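You operate a simulated robot arm through the tools that you are given. There is no shell and no other tool.

You run a simulated robot arm. Do the job below in one go: nothing can be reset, and whatever is moved stays where it is left.

TASK
The charge timer shows TOO HOT: put the three packs from the cradles in the black metal box.
Fine: start no run; shut the lid.

Only the result counts: the job must be done as asked and must still hold three seconds after the hand-in. Knocking over, shifting, dropping, spilling or breaking anything else fails it. A push-on lid holds only when it is set on centred and level and pressed home; a screw cap is set on level and turned clockwise until tight.

THE ROBOT
A 6-joint arm with a two-finger parallel gripper, fixed in place. Base frame: the origin is at the foot of the arm, x ahead of it, y to its left, z up; the work surface is at about z = 0.744. Units: m, degrees, N and s.
With the tool pointing down near the work surface it reaches from about 0.26 to 0.68 m from the base axis. Its first joint turns from -66.0 to 66.0 degrees. Payload 2.9 kg.
Tool frame: the origin (TCP) lies between the finger pads and is the grasp point; the fingertips stand 0.03 m ahead of it; z points along the fingers, y is the line along which they close. The gripper opens to 0.11 m. The fingers are 0.02 m wide and 0.01 m thick; the gripper's body (0.048 by 0.112 m) begins 0.055 m behind the TCP.
Orientation is told as [roll, pitch, yaw] about the base's x, y, z axes, in that order, counted from this pose: with the fingers straight down and closing along the base's y, the tool's x points along the base's -x, its y along +y and its z along -z.

THE INTERFACE
- The arm moves only by the tool apply_moves. Its argument "increments" is a list that holds one entry, the list of rows, each a list of 7 numbers: the shift along the tool's x, y, z in m, then the turn, a rotation vector about the tool's x, y, z in degrees, then the finger opening in m, from 0 to 0.11. In form: [[[dx, dy, dz, wx, wy, wz, gripper], ...]]. A call has 1 to 20 rows; each row shifts and turns the commanded pose from where the row before left it, along the tool's axes as they then stand. A row lasts 0.2 s, in which the tool goes at most 0.05 m and 8.6 degrees; a call with a longer step from one row to the next is refused whole, and so is a gripper value outside its range. Where a pose cannot be reached the arm comes as near as it can. A force on the tool above 40 N (or 10 N above the force at the start of the call, whichever is more), or a blocked arm, ends the call early, and 0.2 s more pass. Each finger travels about 0.108 m/s and halts on what it meets, pressing with about 33 N; the grip force reading is that of the motor and also rises with nothing between the fingers. The clock runs only during rows and for 0.2 s after the last one: add rows that do not move to give the fingers time. The reply holds the time, the measured pose of the TCP, the force on the tool along the base axes, the opening and the grip force, in the units named above and with some noise, with the torque about the TCP (base axes, N m) and any sound that the robot's microphone picked up.
- Cameras (640 x 400 px; columns grow to the right, rows downward): "scene" is fixed at [0.069, 0.4265, 1.3839]; the picture's right is [-0.83, -0.55, 0.00], its down [-0.32, 0.48, -0.81] and it looks along [0.45, -0.68, -0.58] (base axes); focal length 273 px, centre (320, 200). "wrist" rides on the gripper at [0.072, 0.017, -0.103] in the tool frame; the picture's right is [-0.23, 0.97, 0.00], its down [-0.76, -0.18, -0.62] and it looks along [-0.61, -0.14, 0.78] (tool axes); focal length 222 px, centre (320, 200). There is no depth. A picture from a camera that has moved, and an enlarged one, comes with that camera's place and axes in the base frame and with its lens.
- grab_frame(camera): a new picture of that camera. It takes no simulated time.
- zoom(camera, box): a new picture of the part [left, top, right, bottom] of that camera's present view, enlarged. It takes no simulated time.
- finish_job(): hands the job in; it is judged then, once.

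Places have to be worked out from the pictures, the camera data and where the tool is seen. Open the gripper and draw the arm clear of the work before you hand the job in, unless the task says otherwise.

The tools are called after "Request:" by a JSON object that holds its "api" and its "payload". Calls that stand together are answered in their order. apply_moves: Moves the arm, as the interface text tells. Its arguments: {"type":"object","properties":{"increments":{"type":"array"}},"required":["increments"]} The other tools are called the same way: grab_frame (camera) takes a picture; zoom (camera, box) takes an enlarged picture of a part of a camera's view; finish_job () hands the job in.

At the start:

```text
time: 0.0
position: [0.4085, -0.0333, 1.1526]
tcp_rot: [-0.1, -0.1, 0.0]
wrist_force: [0.5, -0.8, 0.3]
torque: [0.0, -0.01, -0.04]
opening: 0.1101
gripper_force: 0.0
```

scene: 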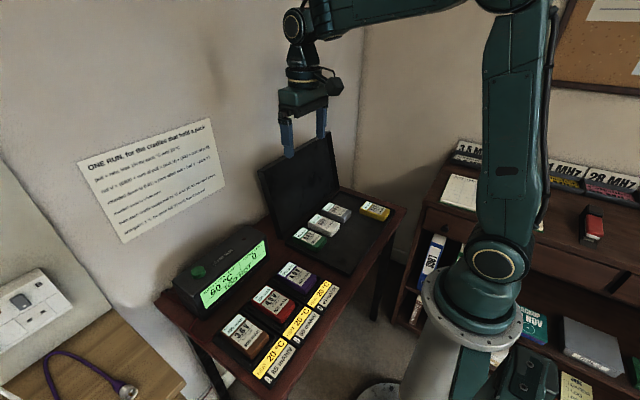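
wrist: 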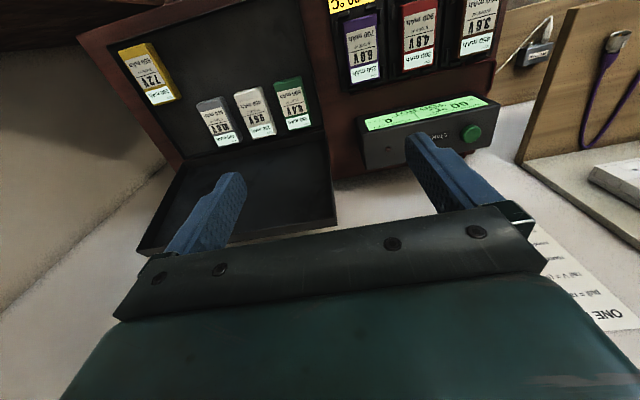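

The box is open with four packs already in it, and three packs sit in cradles beside the timer. I'll look closer before moving.

Request:
{"api": "zoom", "payload": {"camera": "scene", "box": [220, 120, 420, 290]}}

Request:
{"api": "zoom", "payload": {"camera": "scene", "box": [150, 220, 350, 390]}}

Request:
{"api": "zoom", "payload": {"camera": "wrist", "box": [80, 0, 340, 200]}}

Request:
{"api": "zoom", "payload": {"camera": "wrist", "box": [310, 0, 530, 170]}}

Request:
{"api": "zoom", "payload": {"camera": "scene", "box": [70, 110, 240, 250]}}

```text
2.35 times, centred on (320, 205) of scene
camera zoom: at [0.069, 0.4265, 1.3839], right [-0.83, -0.55, 0.0], down [-0.32, 0.48, -0.81], along [0.45, -0.68, -0.58], focal length 643 px, centre (320, 188)
```

zoom: 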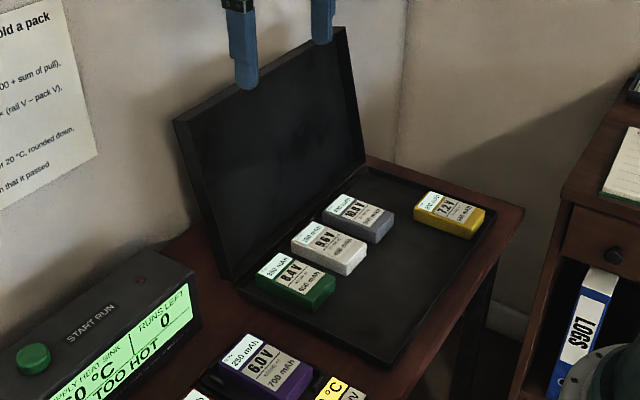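

```text
2.35 times, centred on (250, 305) of scene
camera zoom: at [0.069, 0.4265, 1.3839], right [-0.83, -0.55, 0.0], down [-0.32, 0.48, -0.81], along [0.45, -0.68, -0.58], focal length 643 px, centre (485, -47)
```

zoom: 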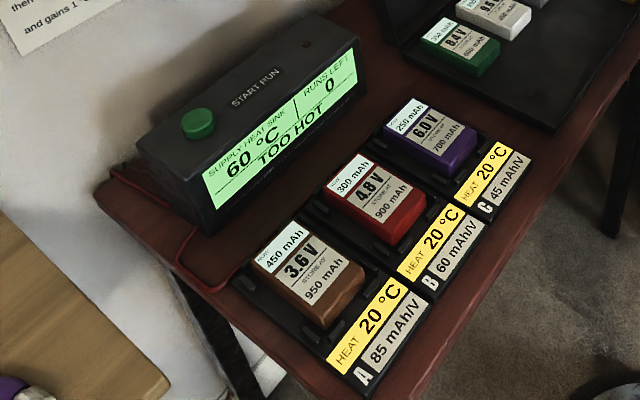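

```text
2.00 times, centred on (210, 100) of wrist
camera zoom: at [0.3376, -0.016, 1.2558], right [0.23, 0.97, 0.0], down [0.76, -0.18, 0.62], along [0.61, -0.14, -0.78], focal length 444 px, centre (540, 400)
```

zoom: 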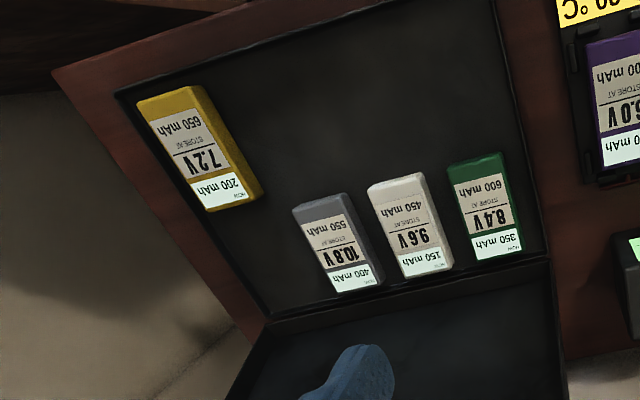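

```text
2.35 times, centred on (420, 85) of wrist
camera zoom: at [0.3376, -0.016, 1.2558], right [0.23, 0.97, 0.0], down [0.76, -0.18, 0.62], along [0.61, -0.14, -0.78], focal length 523 px, centre (85, 471)
```

zoom: 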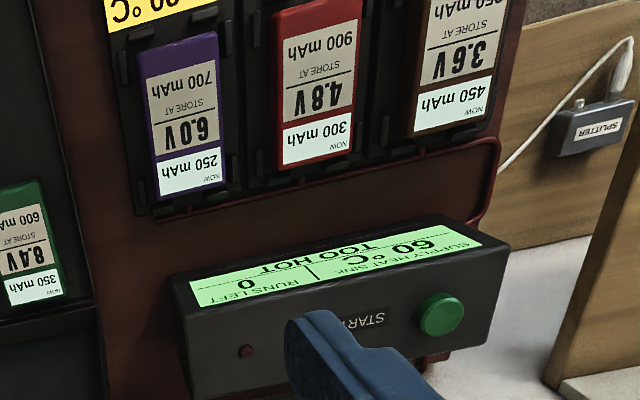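

```text
2.86 times, centred on (155, 180) of scene
camera zoom: at [0.069, 0.4265, 1.3839], right [-0.83, -0.55, 0.0], down [-0.32, 0.48, -0.81], along [0.45, -0.68, -0.58], focal length 780 px, centre (791, 257)
```

zoom: 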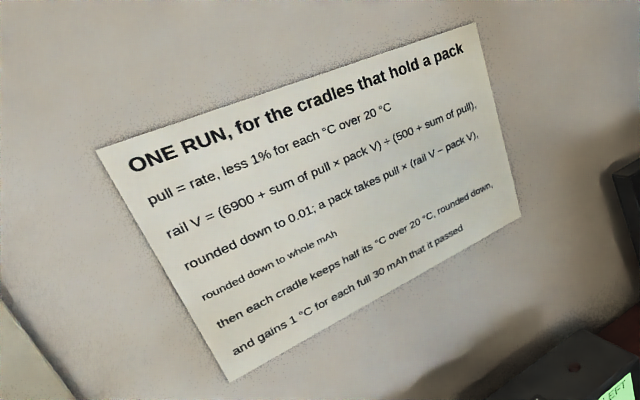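

The timer reads TOO HOT, and the cradles hold brown (A), red (B) and purple (C) packs. The box is open at roughly x 0.28–0.525, y −0.05 to −0.40, with its lid leaning back about 16° on the far side. I'll move to a viewing pose above the cradles, well clear of everything.

Request:
{"api": "apply_moves", "payload": {"increments": [[[0.018, 0.022, 0.025, 0, 0, 0, 0.11], [0.018, 0.022, 0.025, 0, 0, 0, 0.11], [0.018, 0.022, 0.025, 0, 0, 0, 0.11], [0.018, 0.022, 0.025, 0, 0, 0, 0.11], [0.018, 0.022, 0.025, 0, 0, 0, 0.11], [0.018, 0.022, 0.025, 0, 0, 0, 0.11], [0, 0, 0, 0, 0, 0, 0.11]]]}}

Request:
{"api": "grab_frame", "payload": {"camera": "wrist"}}

```text
time: 1.6
position: [0.3018, 0.0986, 1.0041]
tcp_rot: [0.0, 0.0, 0.0]
wrist_force: [0.1, 0.9, -0.1]
torque: [0.01, 0.01, -0.03]
opening: 0.1102
gripper_force: 0.1
```

```text
taken
camera wrist: at [0.2306, 0.1163, 1.1069], right [0.23, 0.97, 0.0], down [0.76, -0.18, 0.62], along [0.61, -0.14, -0.78], focal length 222 px, centre (320, 200)
```

wrist: 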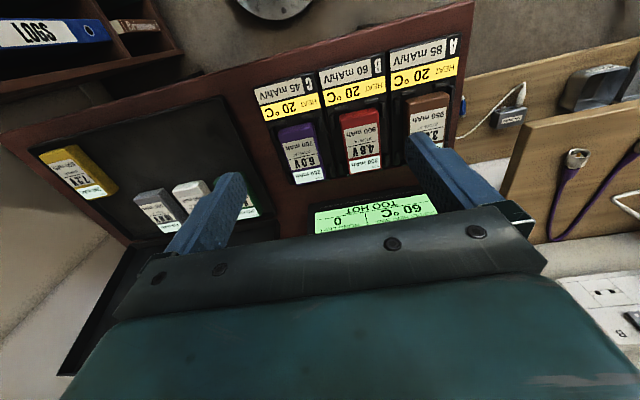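

Request:
{"api": "zoom", "payload": {"camera": "wrist", "box": [250, 90, 450, 215]}}

Request:
{"api": "zoom", "payload": {"camera": "wrist", "box": [0, 90, 280, 265]}}

```text
3.20 times, centred on (350, 152) of wrist
camera zoom: at [0.2306, 0.1163, 1.1069], right [0.23, 0.97, 0.0], down [0.76, -0.18, 0.62], along [0.61, -0.14, -0.78], focal length 711 px, centre (224, 352)
```

zoom: 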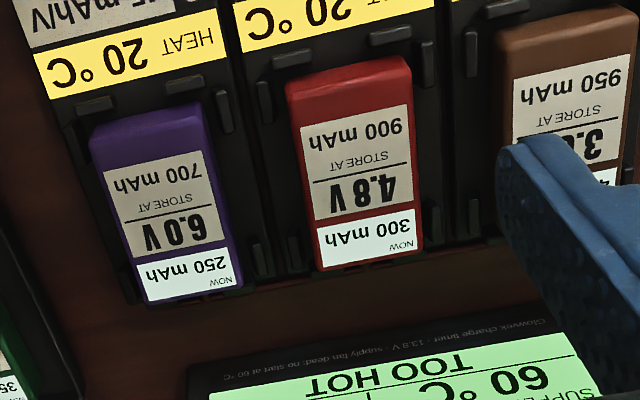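

```text
2.29 times, centred on (140, 178) of wrist
camera zoom: at [0.2306, 0.1163, 1.1069], right [0.23, 0.97, 0.0], down [0.76, -0.18, 0.62], along [0.61, -0.14, -0.78], focal length 508 px, centre (731, 251)
```

zoom: 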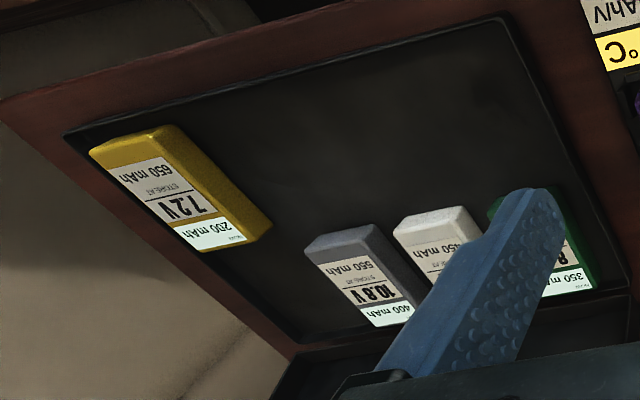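

Side tabs sit near the pack corners, leaving the middle of each long side clear. I'll zoom in on each pack for exact positions.

Request:
{"api": "zoom", "payload": {"camera": "wrist", "box": [262, 110, 342, 190]}}

Request:
{"api": "zoom", "payload": {"camera": "wrist", "box": [325, 95, 405, 180]}}

Request:
{"api": "zoom", "payload": {"camera": "scene", "box": [210, 250, 330, 370]}}

```text
5.00 times, centred on (302, 150) of wrist
camera zoom: at [0.2306, 0.1163, 1.1069], right [0.23, 0.97, 0.0], down [0.76, -0.18, 0.62], along [0.61, -0.14, -0.78], focal length 1111 px, centre (410, 450)
```

zoom: 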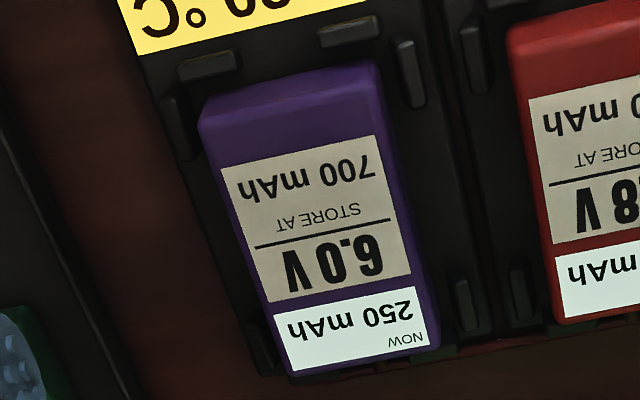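

```text
4.71 times, centred on (365, 138) of wrist
camera zoom: at [0.2306, 0.1163, 1.1069], right [0.23, 0.97, 0.0], down [0.76, -0.18, 0.62], along [0.61, -0.14, -0.78], focal length 1045 px, centre (108, 494)
```

zoom: 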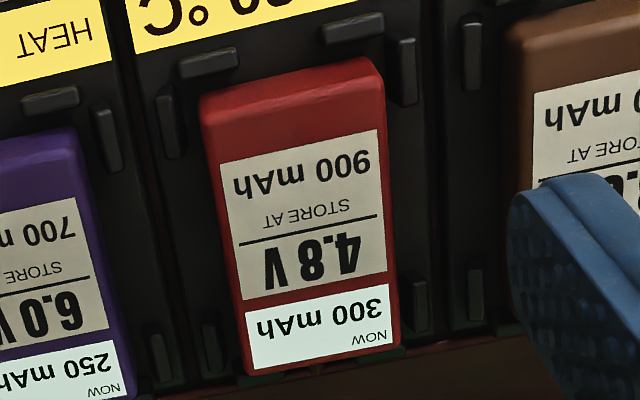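

```text
3.33 times, centred on (270, 310) of scene
camera zoom: at [0.0689, 0.4265, 1.3839], right [-0.83, -0.55, 0.0], down [-0.32, 0.48, -0.81], along [0.45, -0.68, -0.58], focal length 910 px, centre (487, -167)
```

zoom: 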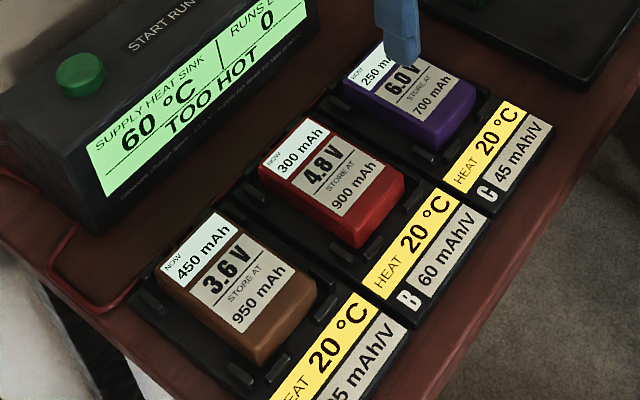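

Packs work out at about x 0.400, tops z ≈ 0.776, with purple at y 0.048, red at y 0.147 and brown near y 0.246. Next I'll view the box from above to find its free floor and walls.

Request:
{"api": "apply_moves", "payload": {"increments": [[[0.002, -0.043, 0, 0, 0, 0, 0.11], [0.002, -0.043, 0, 0, 0, 0, 0.11], [0.002, -0.043, 0, 0, 0, 0, 0.11], [0.002, -0.043, 0, 0, 0, 0, 0.11], [0.002, -0.043, 0, 0, 0, 0, 0.11], [0, -0.043, 0, 0, 0, 0, 0.11], [0, 0, 0, 0, 0, 0, 0.11]]]}}

Request:
{"api": "grab_frame", "payload": {"camera": "wrist"}}

Request:
{"api": "zoom", "payload": {"camera": "scene", "box": [180, 240, 300, 390]}}

```text
time: 3.2
position: [0.2935, -0.1617, 1.0034]
tcp_rot: [0.1, 0.0, -0.1]
wrist_force: [-0.1, 0.0, 0.8]
torque: [-0.02, 0.0, -0.03]
opening: 0.1101
gripper_force: 0.1
```

```text
taken
camera wrist: at [0.2212, -0.144, 1.1068], right [0.23, 0.97, 0.0], down [0.76, -0.18, 0.62], along [0.61, -0.14, -0.78], focal length 222 px, centre (320, 200)
```

wrist: 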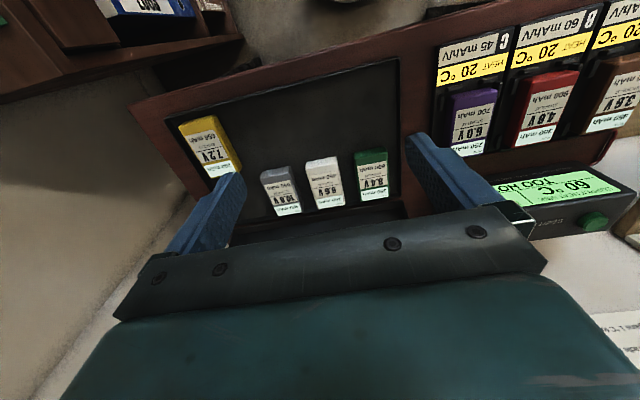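

```text
2.67 times, centred on (240, 315) of scene
camera zoom: at [0.069, 0.4265, 1.3839], right [-0.83, -0.55, 0.0], down [-0.32, 0.48, -0.81], along [0.45, -0.68, -0.58], focal length 728 px, centre (533, -107)
```

zoom: 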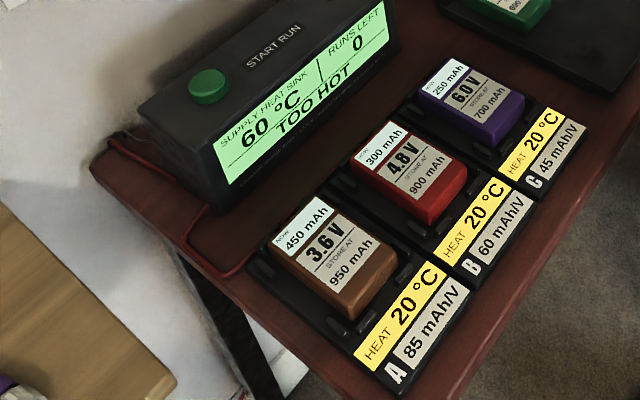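

Request:
{"api": "zoom", "payload": {"camera": "wrist", "box": [165, 50, 425, 240]}}

Request:
{"api": "zoom", "payload": {"camera": "wrist", "box": [340, 50, 440, 150]}}

Request:
{"api": "zoom", "payload": {"camera": "wrist", "box": [170, 80, 270, 190]}}

```text
2.11 times, centred on (295, 145) of wrist
camera zoom: at [0.2212, -0.144, 1.1068], right [0.23, 0.97, 0.0], down [0.76, -0.18, 0.62], along [0.61, -0.14, -0.78], focal length 468 px, centre (373, 316)
```

zoom: 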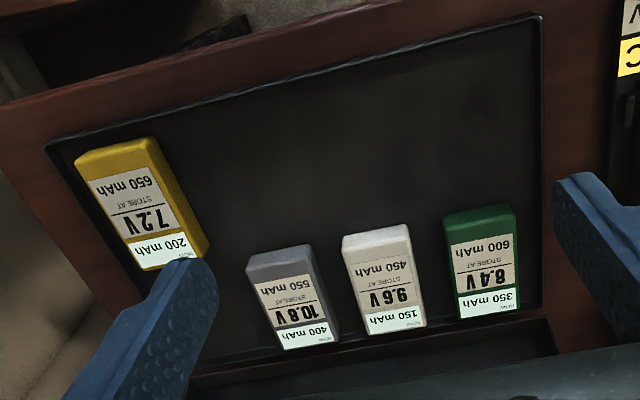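

```text
4.00 times, centred on (390, 100) of wrist
camera zoom: at [0.2212, -0.144, 1.1068], right [0.23, 0.97, 0.0], down [0.76, -0.18, 0.62], along [0.61, -0.14, -0.78], focal length 888 px, centre (40, 600)
```

zoom: 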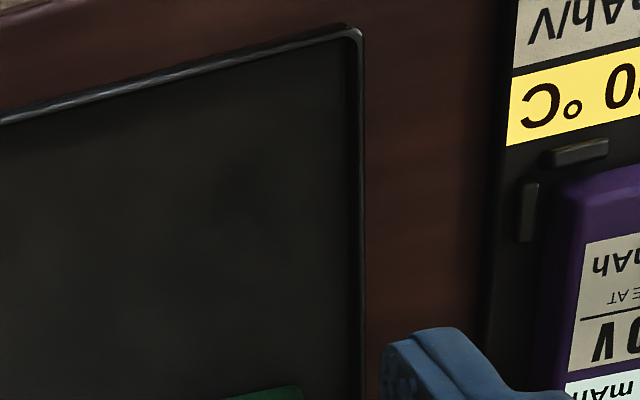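

```text
3.64 times, centred on (220, 135) of wrist
camera zoom: at [0.2212, -0.144, 1.1068], right [0.23, 0.97, 0.0], down [0.76, -0.18, 0.62], along [0.61, -0.14, -0.78], focal length 808 px, centre (684, 436)
```

zoom: 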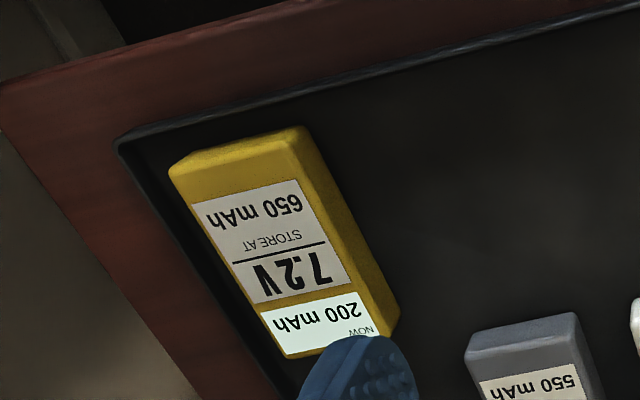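

The tray is shallow, with its inner front edge at x≈0.285 and inner left edge at y≈−0.056. I'll zoom in on the packs in the tray to find the gaps left for the new ones.

Request:
{"api": "zoom", "payload": {"camera": "wrist", "box": [255, 140, 345, 220]}}

Request:
{"api": "zoom", "payload": {"camera": "wrist", "box": [320, 130, 410, 210]}}

Request:
{"api": "zoom", "payload": {"camera": "scene", "box": [220, 120, 400, 290]}}

```text
5.00 times, centred on (300, 180) of wrist
camera zoom: at [0.2212, -0.144, 1.1068], right [0.23, 0.97, 0.0], down [0.76, -0.18, 0.62], along [0.61, -0.14, -0.78], focal length 1111 px, centre (420, 300)
```

zoom: 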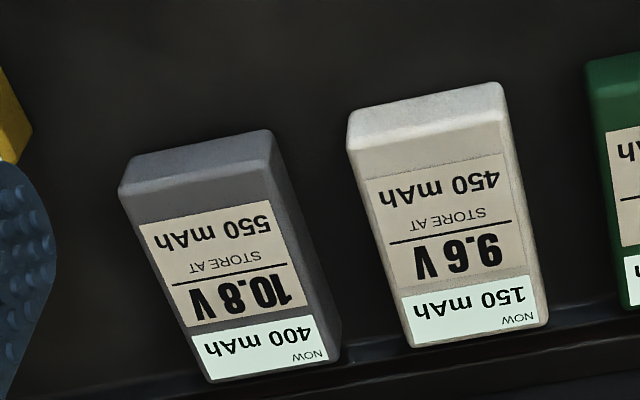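

```text
5.00 times, centred on (365, 170) of wrist
camera zoom: at [0.2212, -0.144, 1.1068], right [0.23, 0.97, 0.0], down [0.76, -0.18, 0.62], along [0.61, -0.14, -0.78], focal length 1111 px, centre (95, 350)
```

zoom: 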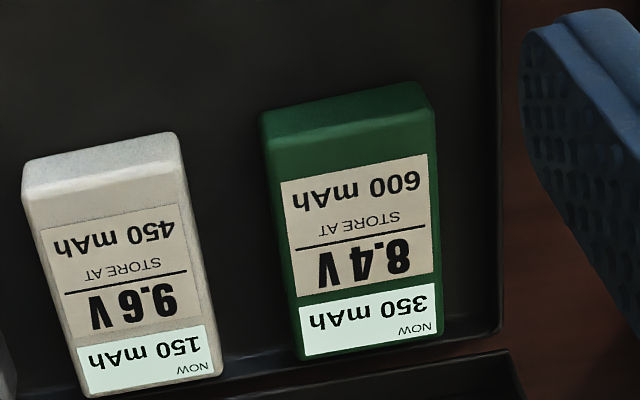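

```text
2.35 times, centred on (310, 205) of scene
camera zoom: at [0.069, 0.4265, 1.3839], right [-0.83, -0.55, 0.0], down [-0.32, 0.48, -0.81], along [0.45, -0.68, -0.58], focal length 643 px, centre (344, 188)
```

zoom: 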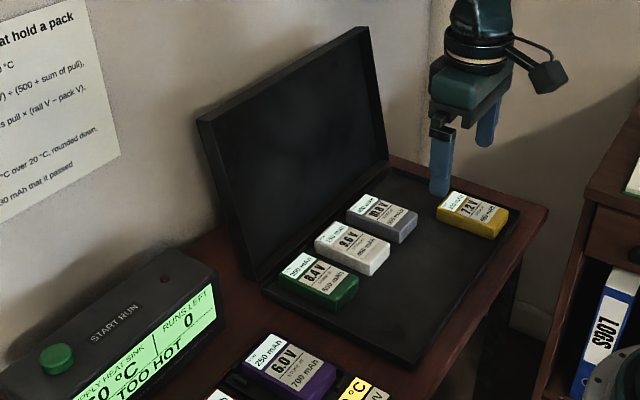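

In-tray packs sit at y ≈ −0.102, −0.187 and −0.274 (front ends x ≈ 0.411), with yellow at y ≈ −0.359. That leaves a front strip at x 0.285–0.41 for the new ones at y ≈ −0.110, −0.189 and −0.268. I'll go above the purple pack first.

Request:
{"api": "apply_moves", "payload": {"increments": [[[-0.0149, 0.0299, 0.0176, 0, 0, 0, 0.09], [-0.0149, 0.0299, 0.0176, 0, 0, 0, 0.09], [-0.0149, 0.0299, 0.0176, 0, 0, 0, 0.09], [-0.0149, 0.0299, 0.0176, 0, 0, 0, 0.09], [-0.0149, 0.0299, 0.0176, 0, 0, 0, 0.09], [-0.0149, 0.0299, 0.0176, 0, 0, 0, 0.09], [-0.0149, 0.0299, 0.0176, 0, 0, 0, 0.09], [0, 0, 0, 0, 0, 0, 0.09]]]}}

Request:
{"api": "grab_frame", "payload": {"camera": "wrist"}}

Request:
{"api": "grab_frame", "payload": {"camera": "scene"}}

```text
time: 5.0
position: [0.3954, 0.0499, 0.878]
tcp_rot: [0.0, 0.0, 0.0]
wrist_force: [-1.1, -0.6, 0.3]
torque: [-0.01, -0.04, 0.0]
opening: 0.0899
gripper_force: 0.0
```

```text
taken
camera wrist: at [0.3243, 0.0667, 0.9816], right [0.23, 0.97, 0.0], down [0.76, -0.18, 0.62], along [0.61, -0.14, -0.78], focal length 222 px, centre (320, 200)
```

wrist: 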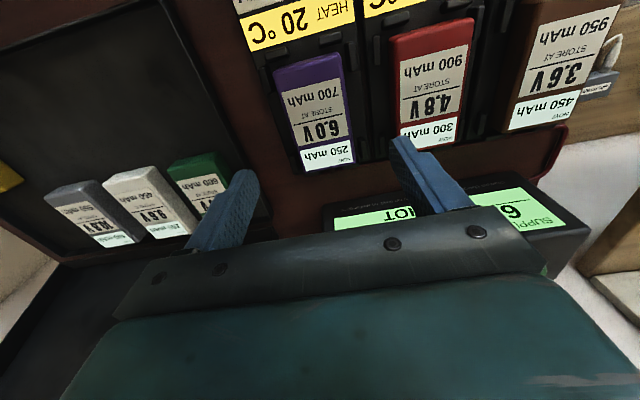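

```text
taken
```

scene: 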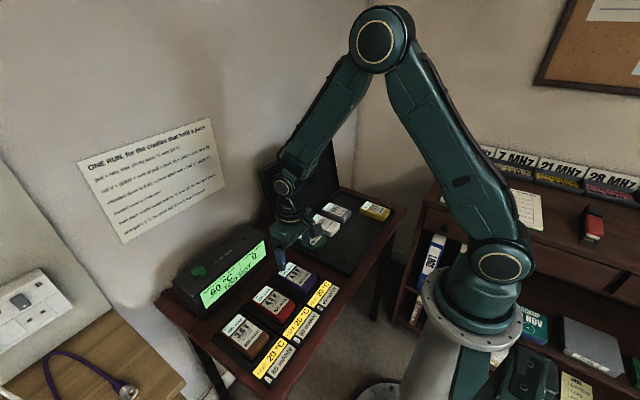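

This closer view confirms the purple pack's label centre at (0.403, 0.048). I'll descend to TCP z ≈ 0.789 at the middle of the pack, with the fingers at 0.085.

Request:
{"api": "apply_moves", "payload": {"increments": [[[-0.0013, -0.0011, 0.025, 0, 0, 0, 0.085], [-0.0013, -0.0011, 0.025, 0, 0, 0, 0.085], [0, 0, 0.02, 0, 0, 0, 0.085], [0, 0, 0.0125, 0, 0, 0, 0.085], [0, 0, 0.0065, 0, 0, 0, 0.085], [0, 0, 0, 0, 0, 0, 0.085]]]}}

Request:
{"api": "grab_frame", "payload": {"camera": "wrist"}}

Request:
{"api": "zoom", "payload": {"camera": "scene", "box": [230, 220, 350, 320]}}

```text
time: 6.4
position: [0.3976, 0.0489, 0.7888]
tcp_rot: [0.1, -0.1, -0.1]
wrist_force: [-0.7, -0.5, 0.9]
torque: [-0.01, 0.01, 0.03]
opening: 0.0852
gripper_force: 0.0
```

```text
taken
camera wrist: at [0.3262, 0.0659, 0.8928], right [0.23, 0.97, 0.0], down [0.76, -0.18, 0.62], along [0.61, -0.14, -0.78], focal length 222 px, centre (320, 200)
```

wrist: 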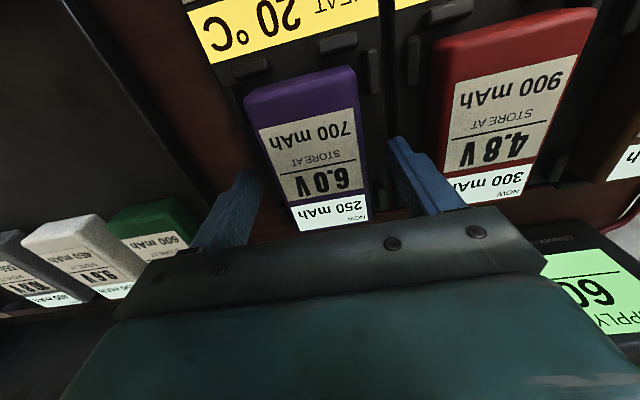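

```text
4.00 times, centred on (290, 270) of scene
camera zoom: at [0.069, 0.4265, 1.3839], right [-0.83, -0.55, 0.0], down [-0.32, 0.48, -0.81], along [0.45, -0.68, -0.58], focal length 1092 px, centre (440, -80)
```

zoom: 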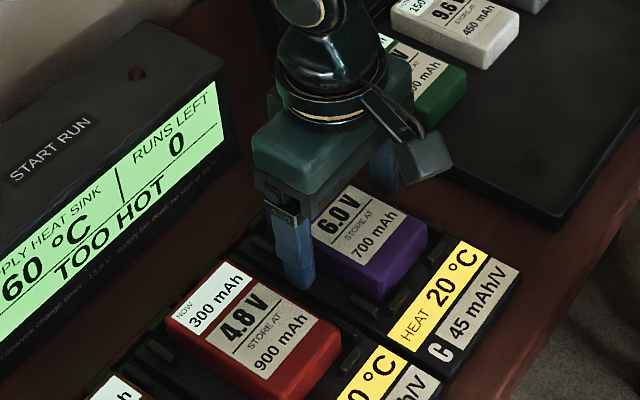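

The fingers straddle the purple pack with no contact. I'll close on it and let the grip settle before lifting.

Request:
{"api": "apply_moves", "payload": {"increments": [[[0, 0, 0, 0, 0, 0, 0.06], [0, 0, 0, 0, 0, 0, 0.045], [0, 0, 0, 0, 0, 0, 0.045], [0, 0, 0, 0, 0, 0, 0.045]]]}}

```text
time: 7.4
position: [0.3978, 0.049, 0.79]
tcp_rot: [0.0, -0.1, -0.1]
wrist_force: [-1.3, 0.0, -0.5]
torque: [-0.01, -0.03, 0.0]
opening: 0.0573
gripper_force: 33.4
```

Gripped at 0.057 m, about the pack's width, with 33 N. Now I'll lift straight up.

Request:
{"api": "apply_moves", "payload": {"increments": [[[0, 0, -0.01, 0, 0, 0, 0.045], [0, 0, -0.02, 0, 0, 0, 0.045], [0, 0, -0.03, 0, 0, 0, 0.045], [0, 0, -0.03, 0, 0, 0, 0.045], [0, 0, 0, 0, 0, 0, 0.045]]]}}

Request:
{"api": "grab_frame", "payload": {"camera": "wrist"}}

Request:
{"api": "grab_frame", "payload": {"camera": "scene"}}

```text
time: 8.6
position: [0.3963, 0.0474, 0.8794]
tcp_rot: [-0.1, 0.1, 0.0]
wrist_force: [0.6, 1.2, 0.4]
torque: [-0.03, -0.01, 0.04]
opening: 0.0449
gripper_force: 0.1
```

```text
taken
camera wrist: at [0.3253, 0.064, 0.9822], right [0.23, 0.97, 0.0], down [0.76, -0.18, 0.62], along [0.61, -0.14, -0.78], focal length 222 px, centre (320, 200)
```

wrist: 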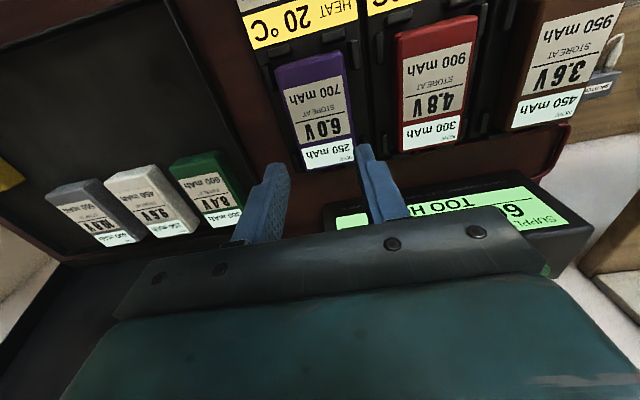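

```text
taken
```

scene: 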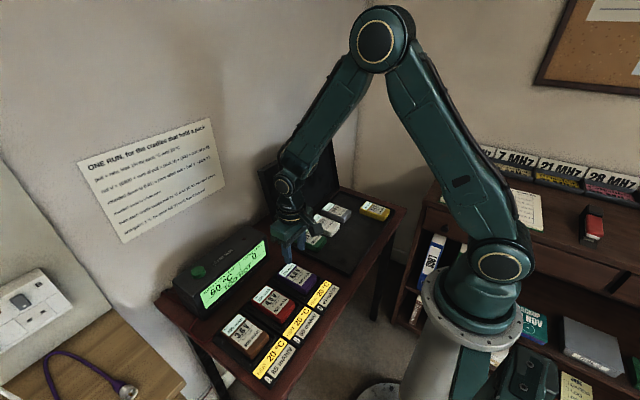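

The opening fell to 0.045 with no load, so the pack slipped out and is still in its cradle. I'll check whether it moved and why the grip failed.

Request:
{"api": "zoom", "payload": {"camera": "wrist", "box": [255, 20, 385, 180]}}

Request:
{"api": "zoom", "payload": {"camera": "scene", "box": [260, 240, 340, 310]}}

Request:
{"api": "zoom", "payload": {"camera": "wrist", "box": [380, 0, 500, 160]}}

```text
2.50 times, centred on (320, 100) of wrist
camera zoom: at [0.3253, 0.064, 0.9822], right [0.23, 0.97, 0.0], down [0.76, -0.18, 0.62], along [0.61, -0.14, -0.78], focal length 555 px, centre (320, 450)
```

zoom: 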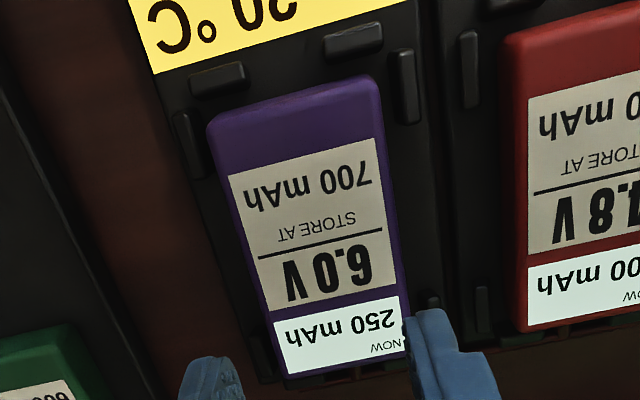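

```text
5.71 times, centred on (300, 275) of scene
camera zoom: at [0.0689, 0.4265, 1.3839], right [-0.83, -0.55, 0.0], down [-0.32, 0.48, -0.81], along [0.45, -0.68, -0.58], focal length 1560 px, centre (434, -229)
```

zoom: 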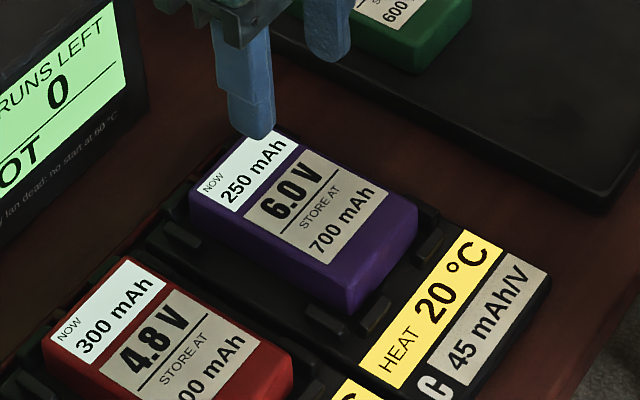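

```text
2.50 times, centred on (440, 80) of wrist
camera zoom: at [0.3253, 0.064, 0.9822], right [0.23, 0.97, 0.0], down [0.76, -0.18, 0.62], along [0.61, -0.14, -0.78], focal length 555 px, centre (20, 500)
```

zoom: 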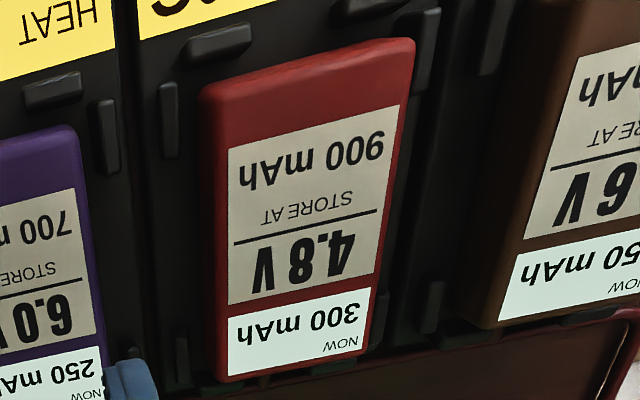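

The pack hasn't moved: it still sits at (0.398, 0.048) with its top at z ≈ 0.777. The grip was shallow, so I'll go deeper to just above the cradle floor, then lift slowly while watching the force.

Request:
{"api": "apply_moves", "payload": {"increments": [[[0, 0, 0, 0, 0, 0, 0.085], [0, 0, 0, 0, 0, 0, 0.085], [-0.0017, 0, 0.03, 0, 0, 0, 0.085], [0, 0, 0.03, 0, 0, 0, 0.085], [0, 0, 0.02, 0, 0, 0, 0.085], [0, 0, 0.01, 0, 0, 0, 0.085], [0, 0, 0.004, 0, 0, 0, 0.085], [0, 0, 0.003, 0, 0, 0, 0.085], [0, 0, 0, 0, 0, 0, 0.085]]]}}

Request:
{"api": "zoom", "payload": {"camera": "scene", "box": [260, 240, 340, 310]}}

```text
time: 10.6
position: [0.4002, 0.0485, 0.7829]
tcp_rot: [0.0, 0.1, 0.0]
wrist_force: [0.4, 0.6, -0.5]
torque: [0.0, 0.01, 0.0]
opening: 0.0849
gripper_force: 0.0
```

```text
5.71 times, centred on (300, 275) of scene
camera zoom: at [0.069, 0.4265, 1.3839], right [-0.83, -0.55, 0.0], down [-0.32, 0.48, -0.81], along [0.45, -0.68, -0.58], focal length 1560 px, centre (434, -229)
```

zoom: 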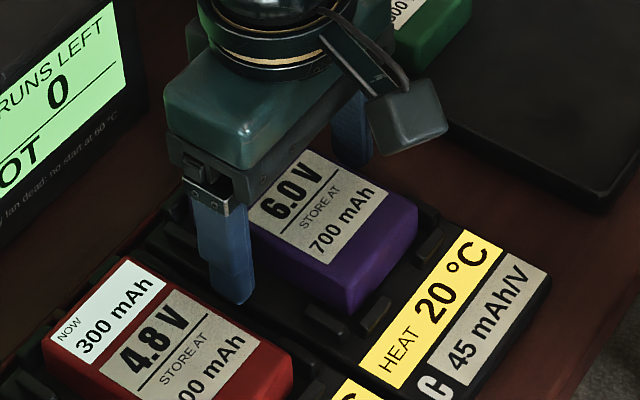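

No contact yet with the fingertips at z ≈ 0.753. I'll go 2 mm lower and close fully.

Request:
{"api": "apply_moves", "payload": {"increments": [[[0, 0, 0.001, 0, 0, 0, 0.085], [0, 0, 0.001, 0, 0, 0, 0.085], [0, 0, 0, 0, 0, 0, 0.06], [0, 0, 0, 0, 0, 0, 0.03], [0, 0, 0, 0, 0, 0, 0.03], [0, 0, 0, 0, 0, 0, 0.03], [0, 0, 0, 0, 0, 0, 0.03]]]}}

Request:
{"api": "apply_moves", "payload": {"increments": [[[0, 0, -0.001, 0, 0, 0, 0.03], [0, 0, -0.001, 0, 0, 0, 0.03], [0, 0, 0, 0, 0, 0, 0.03]]]}}

```text
time: 12.2
position: [0.4005, 0.0474, 0.7823]
tcp_rot: [0.0, -0.1, 0.1]
wrist_force: [3.2, 0.3, 17.3]
torque: [-0.25, 0.17, 0.02]
opening: 0.0576
gripper_force: 32.8
```

```text
time: 13.0
position: [0.3992, 0.0482, 0.7825]
tcp_rot: [0.1, 0.2, 0.0]
wrist_force: [-1.0, 0.5, 0.8]
torque: [-0.02, 0.0, -0.02]
opening: 0.0581
gripper_force: 32.5
```

The fingertips reached the cradle floor (17 N, now relieved) and the grip is holding at 0.058 m. I'll lift slowly and watch the force.

Request:
{"api": "apply_moves", "payload": {"increments": [[[0, 0, -0.001, 0, 0, 0, 0.03], [0, 0, -0.001, 0, 0, 0, 0.03], [0, 0, -0.001, 0, 0, 0, 0.03]]]}}

Request:
{"api": "apply_moves", "payload": {"increments": [[[0, 0, -0.001, 0, 0, 0, 0.03], [0, 0, -0.001, 0, 0, 0, 0.03], [0, 0, -0.001, 0, 0, 0, 0.03]]]}}

```text
time: 13.8
position: [0.3999, 0.0478, 0.7859]
tcp_rot: [0.0, 0.0, 0.0]
wrist_force: [-0.4, -0.4, -1.7]
torque: [0.0, -0.01, 0.0]
opening: 0.0577
gripper_force: 33.3
```

```text
time: 14.6
position: [0.401, 0.0487, 0.7909]
tcp_rot: [0.1, 0.0, -0.1]
wrist_force: [-0.2, 0.1, -1.7]
torque: [-0.03, 0.02, 0.02]
opening: 0.0576
gripper_force: 33.0
```

Request:
{"api": "zoom", "payload": {"camera": "scene", "box": [260, 240, 340, 310]}}

Request:
{"api": "grab_frame", "payload": {"camera": "wrist"}}

```text
5.71 times, centred on (300, 275) of scene
camera zoom: at [0.069, 0.4265, 1.3839], right [-0.83, -0.55, 0.0], down [-0.32, 0.48, -0.81], along [0.45, -0.68, -0.58], focal length 1560 px, centre (434, -229)
```

zoom: 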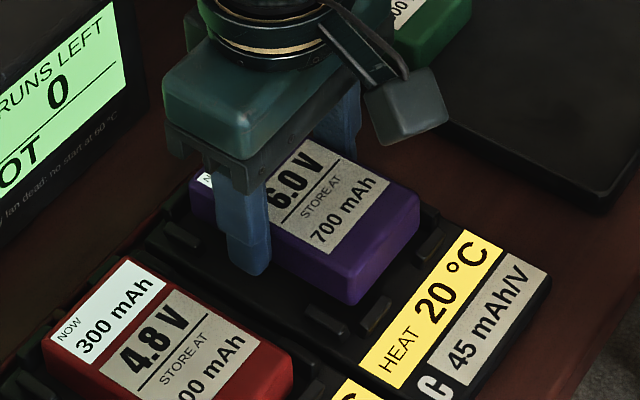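

```text
taken
camera wrist: at [0.3283, 0.0654, 0.8934], right [0.23, 0.97, 0.0], down [0.76, -0.18, 0.62], along [0.61, -0.14, -0.78], focal length 222 px, centre (320, 200)
```

wrist: 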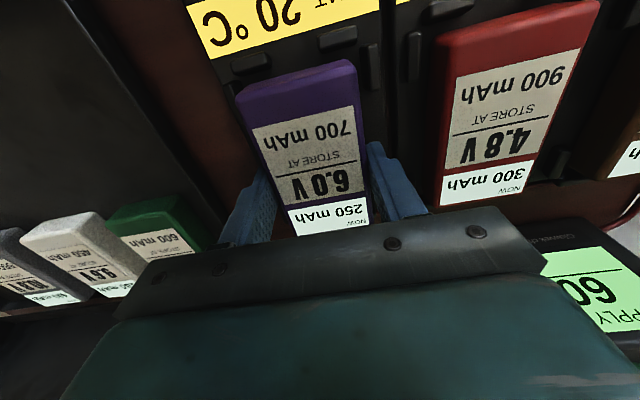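

The pack is rising out of its cradle with the fingers. I'll continue up, accelerating gently.

Request:
{"api": "apply_moves", "payload": {"increments": [[[0, 0, -0.002, 0, 0, 0, 0.03], [0, 0, -0.003, 0, 0, 0, 0.03], [0, 0, -0.004, 0, 0, 0, 0.03], [0, 0, -0.005, 0, 0, 0, 0.03], [0, 0, -0.006, 0, 0, 0, 0.03], [0, 0, -0.008, 0, 0, 0, 0.03], [0, 0, -0.008, 0, 0, 0, 0.03], [0, 0, -0.006, 0, 0, 0, 0.03], [0, 0, -0.003, 0, 0, 0, 0.03], [0, 0, 0, 0, 0, 0, 0.03]]]}}

Request:
{"api": "grab_frame", "payload": {"camera": "wrist"}}

Request:
{"api": "zoom", "payload": {"camera": "scene", "box": [240, 200, 360, 310]}}

```text
time: 16.8
position: [0.3989, 0.0468, 0.8344]
tcp_rot: [0.0, -0.1, 0.1]
wrist_force: [-0.2, 0.6, -2.6]
torque: [-0.02, 0.0, -0.02]
opening: 0.0574
gripper_force: 33.7
```

```text
taken
camera wrist: at [0.3281, 0.0652, 0.9372], right [0.23, 0.97, 0.0], down [0.76, -0.18, 0.62], along [0.61, -0.14, -0.78], focal length 222 px, centre (320, 200)
```

wrist: 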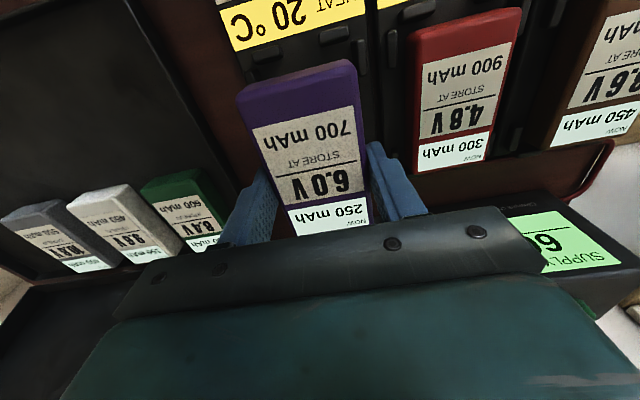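

```text
3.64 times, centred on (300, 255) of scene
camera zoom: at [0.069, 0.4265, 1.3839], right [-0.83, -0.55, 0.0], down [-0.32, 0.48, -0.81], along [0.45, -0.68, -0.58], focal length 993 px, centre (393, 0)
```

zoom: 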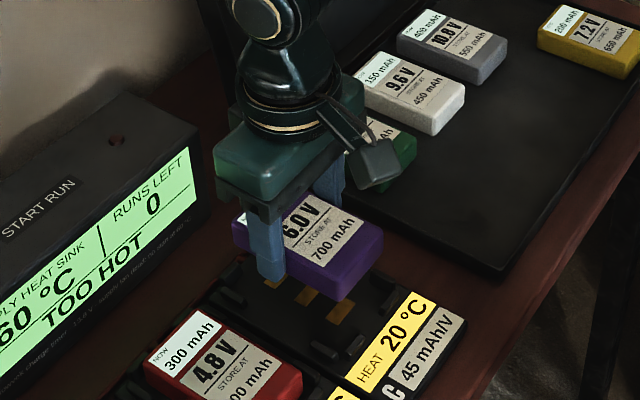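

The purple pack is held level and clear of the cradle (about 2.6 N). I'll carry it at height to above the farthest free slot (0.348, −0.268).

Request:
{"api": "apply_moves", "payload": {"increments": [[[0.0013, -0.0081, -0.0009, 0, 0, 0, 0.03], [0.0026, -0.0163, -0.0019, 0, 0, 0, 0.03], [0.004, -0.0244, -0.0028, 0, 0, 0, 0.03], [0.0044, -0.0272, -0.0031, 0, 0, 0, 0.03], [0.0044, -0.0272, -0.0031, 0, 0, 0, 0.03], [0.0044, -0.0272, -0.0031, 0, 0, 0, 0.03], [0.0044, -0.0272, -0.0031, 0, 0, 0, 0.03], [0.0044, -0.0272, -0.0031, 0, 0, 0, 0.03], [0.0044, -0.0272, -0.0031, 0, 0, 0, 0.03], [0.0044, -0.0272, -0.0031, 0, 0, 0, 0.03], [0.0044, -0.0272, -0.0031, 0, 0, 0, 0.03], [0.004, -0.0244, -0.0028, 0, 0, 0, 0.03], [0.0026, -0.0163, -0.0019, 0, 0, 0, 0.03], [0.0013, -0.0081, -0.0009, 0, 0, 0, 0.03], [0, 0, 0, 0, 0, 0, 0.03]]]}}

Request:
{"api": "grab_frame", "payload": {"camera": "wrist"}}

Request:
{"api": "zoom", "payload": {"camera": "scene", "box": [270, 170, 400, 290]}}

```text
time: 20.0
position: [0.3481, -0.2686, 0.8705]
tcp_rot: [0.1, 0.0, 0.0]
wrist_force: [0.1, -0.7, -1.7]
torque: [-0.01, -0.06, 0.0]
opening: 0.0579
gripper_force: 32.6
```

```text
taken
camera wrist: at [0.2765, -0.2507, 0.9735], right [0.23, 0.97, 0.0], down [0.76, -0.18, 0.62], along [0.61, -0.14, -0.78], focal length 222 px, centre (320, 200)
```

wrist: 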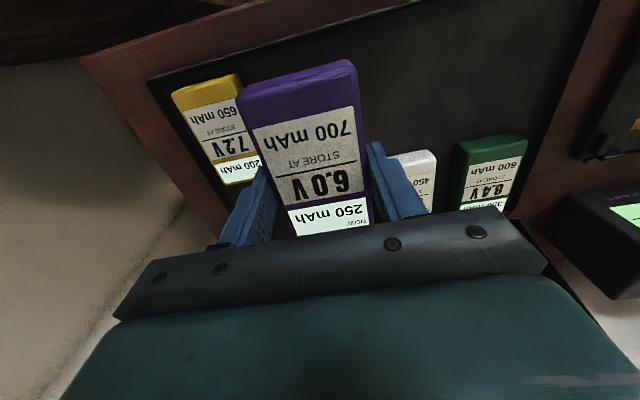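

```text
3.33 times, centred on (335, 230) of scene
camera zoom: at [0.069, 0.4265, 1.3839], right [-0.83, -0.55, 0.0], down [-0.32, 0.48, -0.81], along [0.45, -0.68, -0.58], focal length 910 px, centre (270, 100)
```

zoom: 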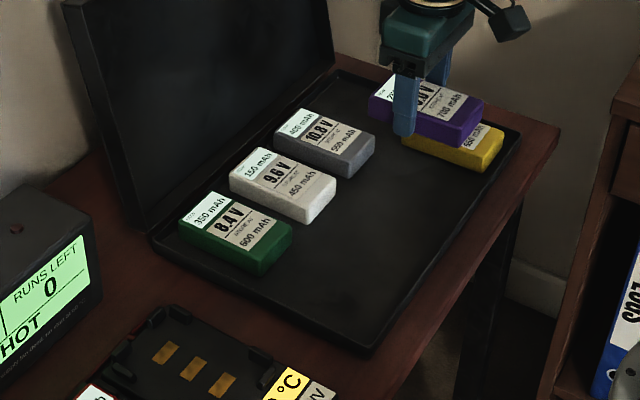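

Purple sits over its slot at x 0.296–0.394, y ≈ −0.268, clear of gray, yellow and the walls. I'll lower it most of the way, then creep until contact.

Request:
{"api": "apply_moves", "payload": {"increments": [[[0, 0, 0.01, 0, 0, 0, 0.03], [0, 0, 0.02, 0, 0, 0, 0.03], [0, 0, 0.02, 0, 0, 0, 0.03], [0, 0, 0.015, 0, 0, 0, 0.03], [0, 0, 0.01, 0, 0, 0, 0.03], [0, 0, 0.005, 0, 0, 0, 0.03], [0, 0, 0, 0, 0, 0, 0.03]]]}}

Request:
{"api": "apply_moves", "payload": {"increments": [[[0, 0, 0.002, 0, 0, 0, 0.03], [0, 0, 0.002, 0, 0, 0, 0.03], [0, 0, 0.002, 0, 0, 0, 0.03]]]}}

```text
time: 21.6
position: [0.3488, -0.2665, 0.7918]
tcp_rot: [0.0, 0.0, 0.0]
wrist_force: [-0.2, -0.4, -1.6]
torque: [0.0, -0.01, -0.02]
opening: 0.0577
gripper_force: 33.3
```

```text
time: 22.4
position: [0.3496, -0.2686, 0.7839]
tcp_rot: [0.1, 0.0, 0.0]
wrist_force: [-0.5, -0.2, -2.3]
torque: [0.0, 0.0, -0.01]
opening: 0.0579
gripper_force: 32.5
```

Still hanging free at z 0.784 (−2 N), so I'll keep creeping down.

Request:
{"api": "apply_moves", "payload": {"increments": [[[0, 0, 0.0015, 0, 0, 0, 0.03], [0, 0, 0.0015, 0, 0, 0, 0.03]]]}}

Request:
{"api": "apply_moves", "payload": {"increments": [[[0, 0, 0.001, 0, 0, 0, 0.03], [0, 0, 0.001, 0, 0, 0, 0.03]]]}}

Request:
{"api": "grab_frame", "payload": {"camera": "wrist"}}

Request:
{"api": "zoom", "payload": {"camera": "scene", "box": [270, 170, 400, 290]}}

```text
time: 23.0
position: [0.3478, -0.2679, 0.7804]
tcp_rot: [0.0, -0.1, 0.0]
wrist_force: [0.1, -0.7, -1.4]
torque: [-0.03, 0.0, 0.02]
opening: 0.0576
gripper_force: 33.0
```

```text
time: 23.6
position: [0.3487, -0.2652, 0.7796]
tcp_rot: [-0.1, 0.0, 0.0]
wrist_force: [-0.3, -0.5, -2.4]
torque: [0.01, -0.05, -0.03]
opening: 0.0576
gripper_force: 32.9
```

```text
taken
camera wrist: at [0.2771, -0.2499, 0.8828], right [0.23, 0.97, 0.0], down [0.76, -0.18, 0.62], along [0.61, -0.14, -0.78], focal length 222 px, centre (320, 200)
```

wrist: 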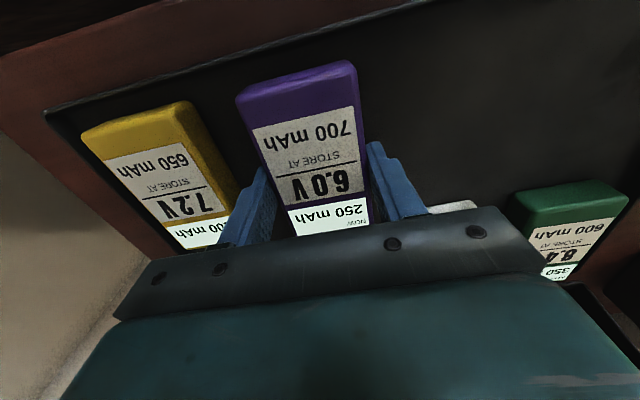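

```text
3.33 times, centred on (335, 230) of scene
camera zoom: at [0.069, 0.4265, 1.3839], right [-0.83, -0.55, 0.0], down [-0.32, 0.48, -0.81], along [0.45, -0.68, -0.58], focal length 910 px, centre (270, 100)
```

zoom: 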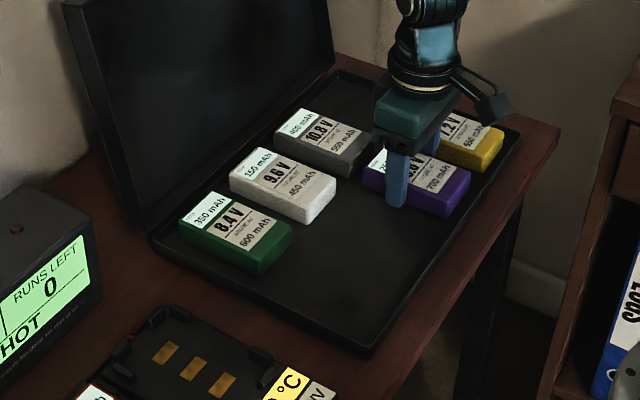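

Request:
{"api": "apply_moves", "payload": {"increments": [[[0, 0, 0.001, 0, 0, 0, 0.03], [0, 0, 0.001, 0, 0, 0, 0.03]]]}}

Request:
{"api": "apply_moves", "payload": {"increments": [[[0, 0, 0.001, 0, 0, 0, 0.03], [0, 0, 0, 0, 0, 0, 0.03]]]}}

```text
time: 24.2
position: [0.3489, -0.2683, 0.7772]
tcp_rot: [0.0, 0.0, 0.0]
wrist_force: [-0.3, 0.3, -1.6]
torque: [-0.01, -0.01, -0.05]
opening: 0.0577
gripper_force: 33.3
```

```text
time: 24.8
position: [0.349, -0.2665, 0.7762]
tcp_rot: [0.0, 0.0, 0.0]
wrist_force: [-0.8, -0.4, -2.3]
torque: [0.04, 0.01, 0.01]
opening: 0.0577
gripper_force: 32.8
```

No contact yet at 0.776, so I'll continue in 1 mm steps.

Request:
{"api": "apply_moves", "payload": {"increments": [[[0, 0, 0.001, 0, 0, 0, 0.03], [0, 0, 0, 0, 0, 0, 0.03]]]}}

Request:
{"api": "apply_moves", "payload": {"increments": [[[0, 0, 0.001, 0, 0, 0, 0.03], [0, 0, 0, 0, 0, 0, 0.03]]]}}

Request:
{"api": "zoom", "payload": {"camera": "scene", "box": [330, 190, 400, 260]}}

```text
time: 25.4
position: [0.3488, -0.2679, 0.7753]
tcp_rot: [0.1, 0.0, -0.1]
wrist_force: [0.6, 0.3, -1.7]
torque: [0.01, -0.03, -0.01]
opening: 0.058
gripper_force: 33.1
```

```text
time: 26.0
position: [0.3499, -0.268, 0.7743]
tcp_rot: [0.1, -0.1, 0.0]
wrist_force: [-0.3, -0.3, -1.8]
torque: [-0.01, 0.0, -0.02]
opening: 0.0579
gripper_force: 32.4
```

```text
5.71 times, centred on (365, 225) of scene
camera zoom: at [0.069, 0.4265, 1.3839], right [-0.83, -0.55, 0.0], down [-0.32, 0.48, -0.81], along [0.45, -0.68, -0.58], focal length 1560 px, centre (63, 57)
```

zoom: 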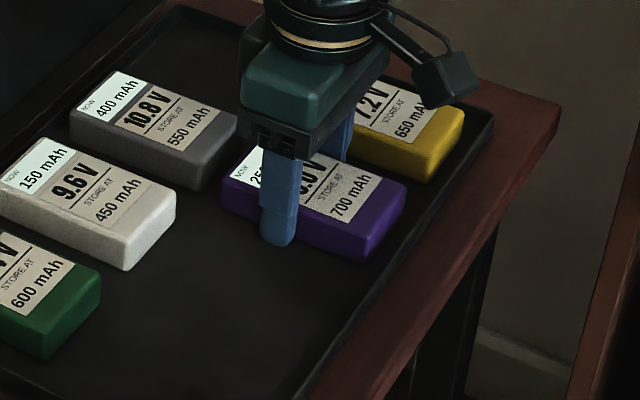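

Request:
{"api": "apply_moves", "payload": {"increments": [[[0, 0, 0.001, 0, 0, 0, 0.03], [0, 0, 0, 0, 0, 0, 0.03]]]}}

Request:
{"api": "apply_moves", "payload": {"increments": [[[0, 0, 0.001, 0, 0, 0, 0.03], [0, 0, 0, 0, 0, 0, 0.03]]]}}

```text
time: 26.6
position: [0.3489, -0.268, 0.7749]
tcp_rot: [0.0, -0.1, 0.0]
wrist_force: [-5.0, 1.6, 14.3]
torque: [0.19, -0.48, 0.13]
opening: 0.0573
gripper_force: 32.7
```

```text
time: 27.3
position: [0.348, -0.2679, 0.7739]
tcp_rot: [-0.1, -0.1, 0.1]
wrist_force: [-1.0, 0.1, 3.4]
torque: [0.24, 0.13, 0.06]
opening: 0.0577
gripper_force: 33.4
stopped in row 2: the force on the tool passed its limit at 41 N (the readings are from after the stop); the commanded pose is now the measured one
```

Contact is made and the pack is on the tray floor. I'll release with a small opening so the fingers stay clear of its neighbours.

Request:
{"api": "apply_moves", "payload": {"increments": [[[0, 0, -0.001, 0, 0, 0, 0.062], [0, 0, 0, 0, 0, 0, 0.068], [0, 0, 0, 0, 0, 0, 0.068]]]}}

Request:
{"api": "apply_moves", "payload": {"increments": [[[0, 0, -0.01, 0, 0, 0, 0.068], [0, 0, -0.02, 0, 0, 0, 0.068], [0, 0, -0.03, 0, 0, 0, 0.068], [0, 0, -0.035, 0, 0, 0, 0.068], [0, 0, 0, 0, 0, 0, 0.068]]]}}

Request:
{"api": "grab_frame", "payload": {"camera": "wrist"}}

Request:
{"api": "zoom", "payload": {"camera": "scene", "box": [270, 170, 400, 290]}}

```text
time: 28.1
position: [0.3484, -0.2675, 0.7754]
tcp_rot: [0.0, -0.1, -0.1]
wrist_force: [-0.2, 0.1, 1.1]
torque: [0.0, 0.03, 0.02]
opening: 0.0679
gripper_force: 0.0
```

```text
time: 29.3
position: [0.3498, -0.2681, 0.871]
tcp_rot: [-0.1, 0.1, 0.0]
wrist_force: [0.6, -0.8, -0.1]
torque: [-0.01, 0.01, 0.0]
opening: 0.068
gripper_force: 0.0
```

```text
taken
camera wrist: at [0.2782, -0.2507, 0.9736], right [0.23, 0.97, 0.0], down [0.76, -0.18, 0.62], along [0.61, -0.14, -0.78], focal length 222 px, centre (320, 200)
```

wrist: 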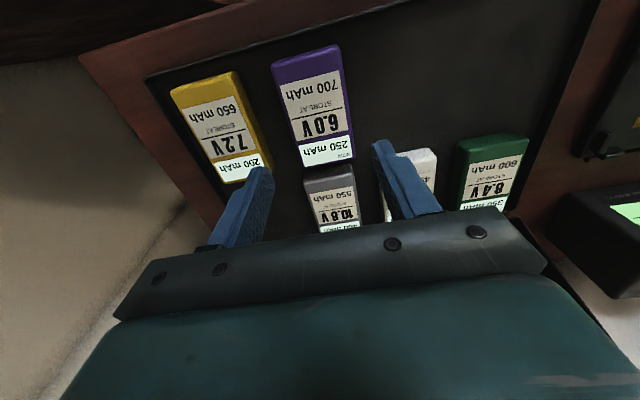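

```text
3.33 times, centred on (335, 230) of scene
camera zoom: at [0.0689, 0.4265, 1.3839], right [-0.83, -0.55, 0.0], down [-0.32, 0.48, -0.81], along [0.45, -0.68, -0.58], focal length 910 px, centre (270, 100)
```

zoom: 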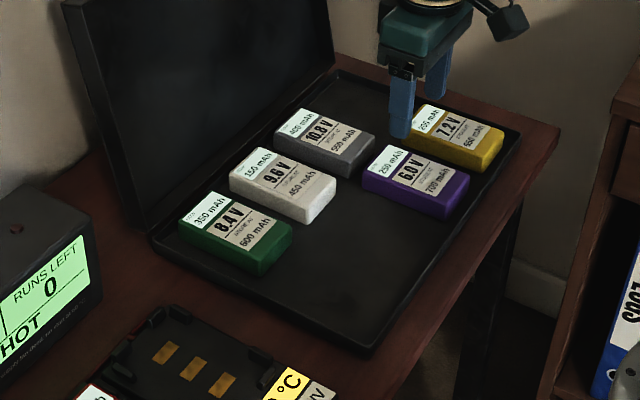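

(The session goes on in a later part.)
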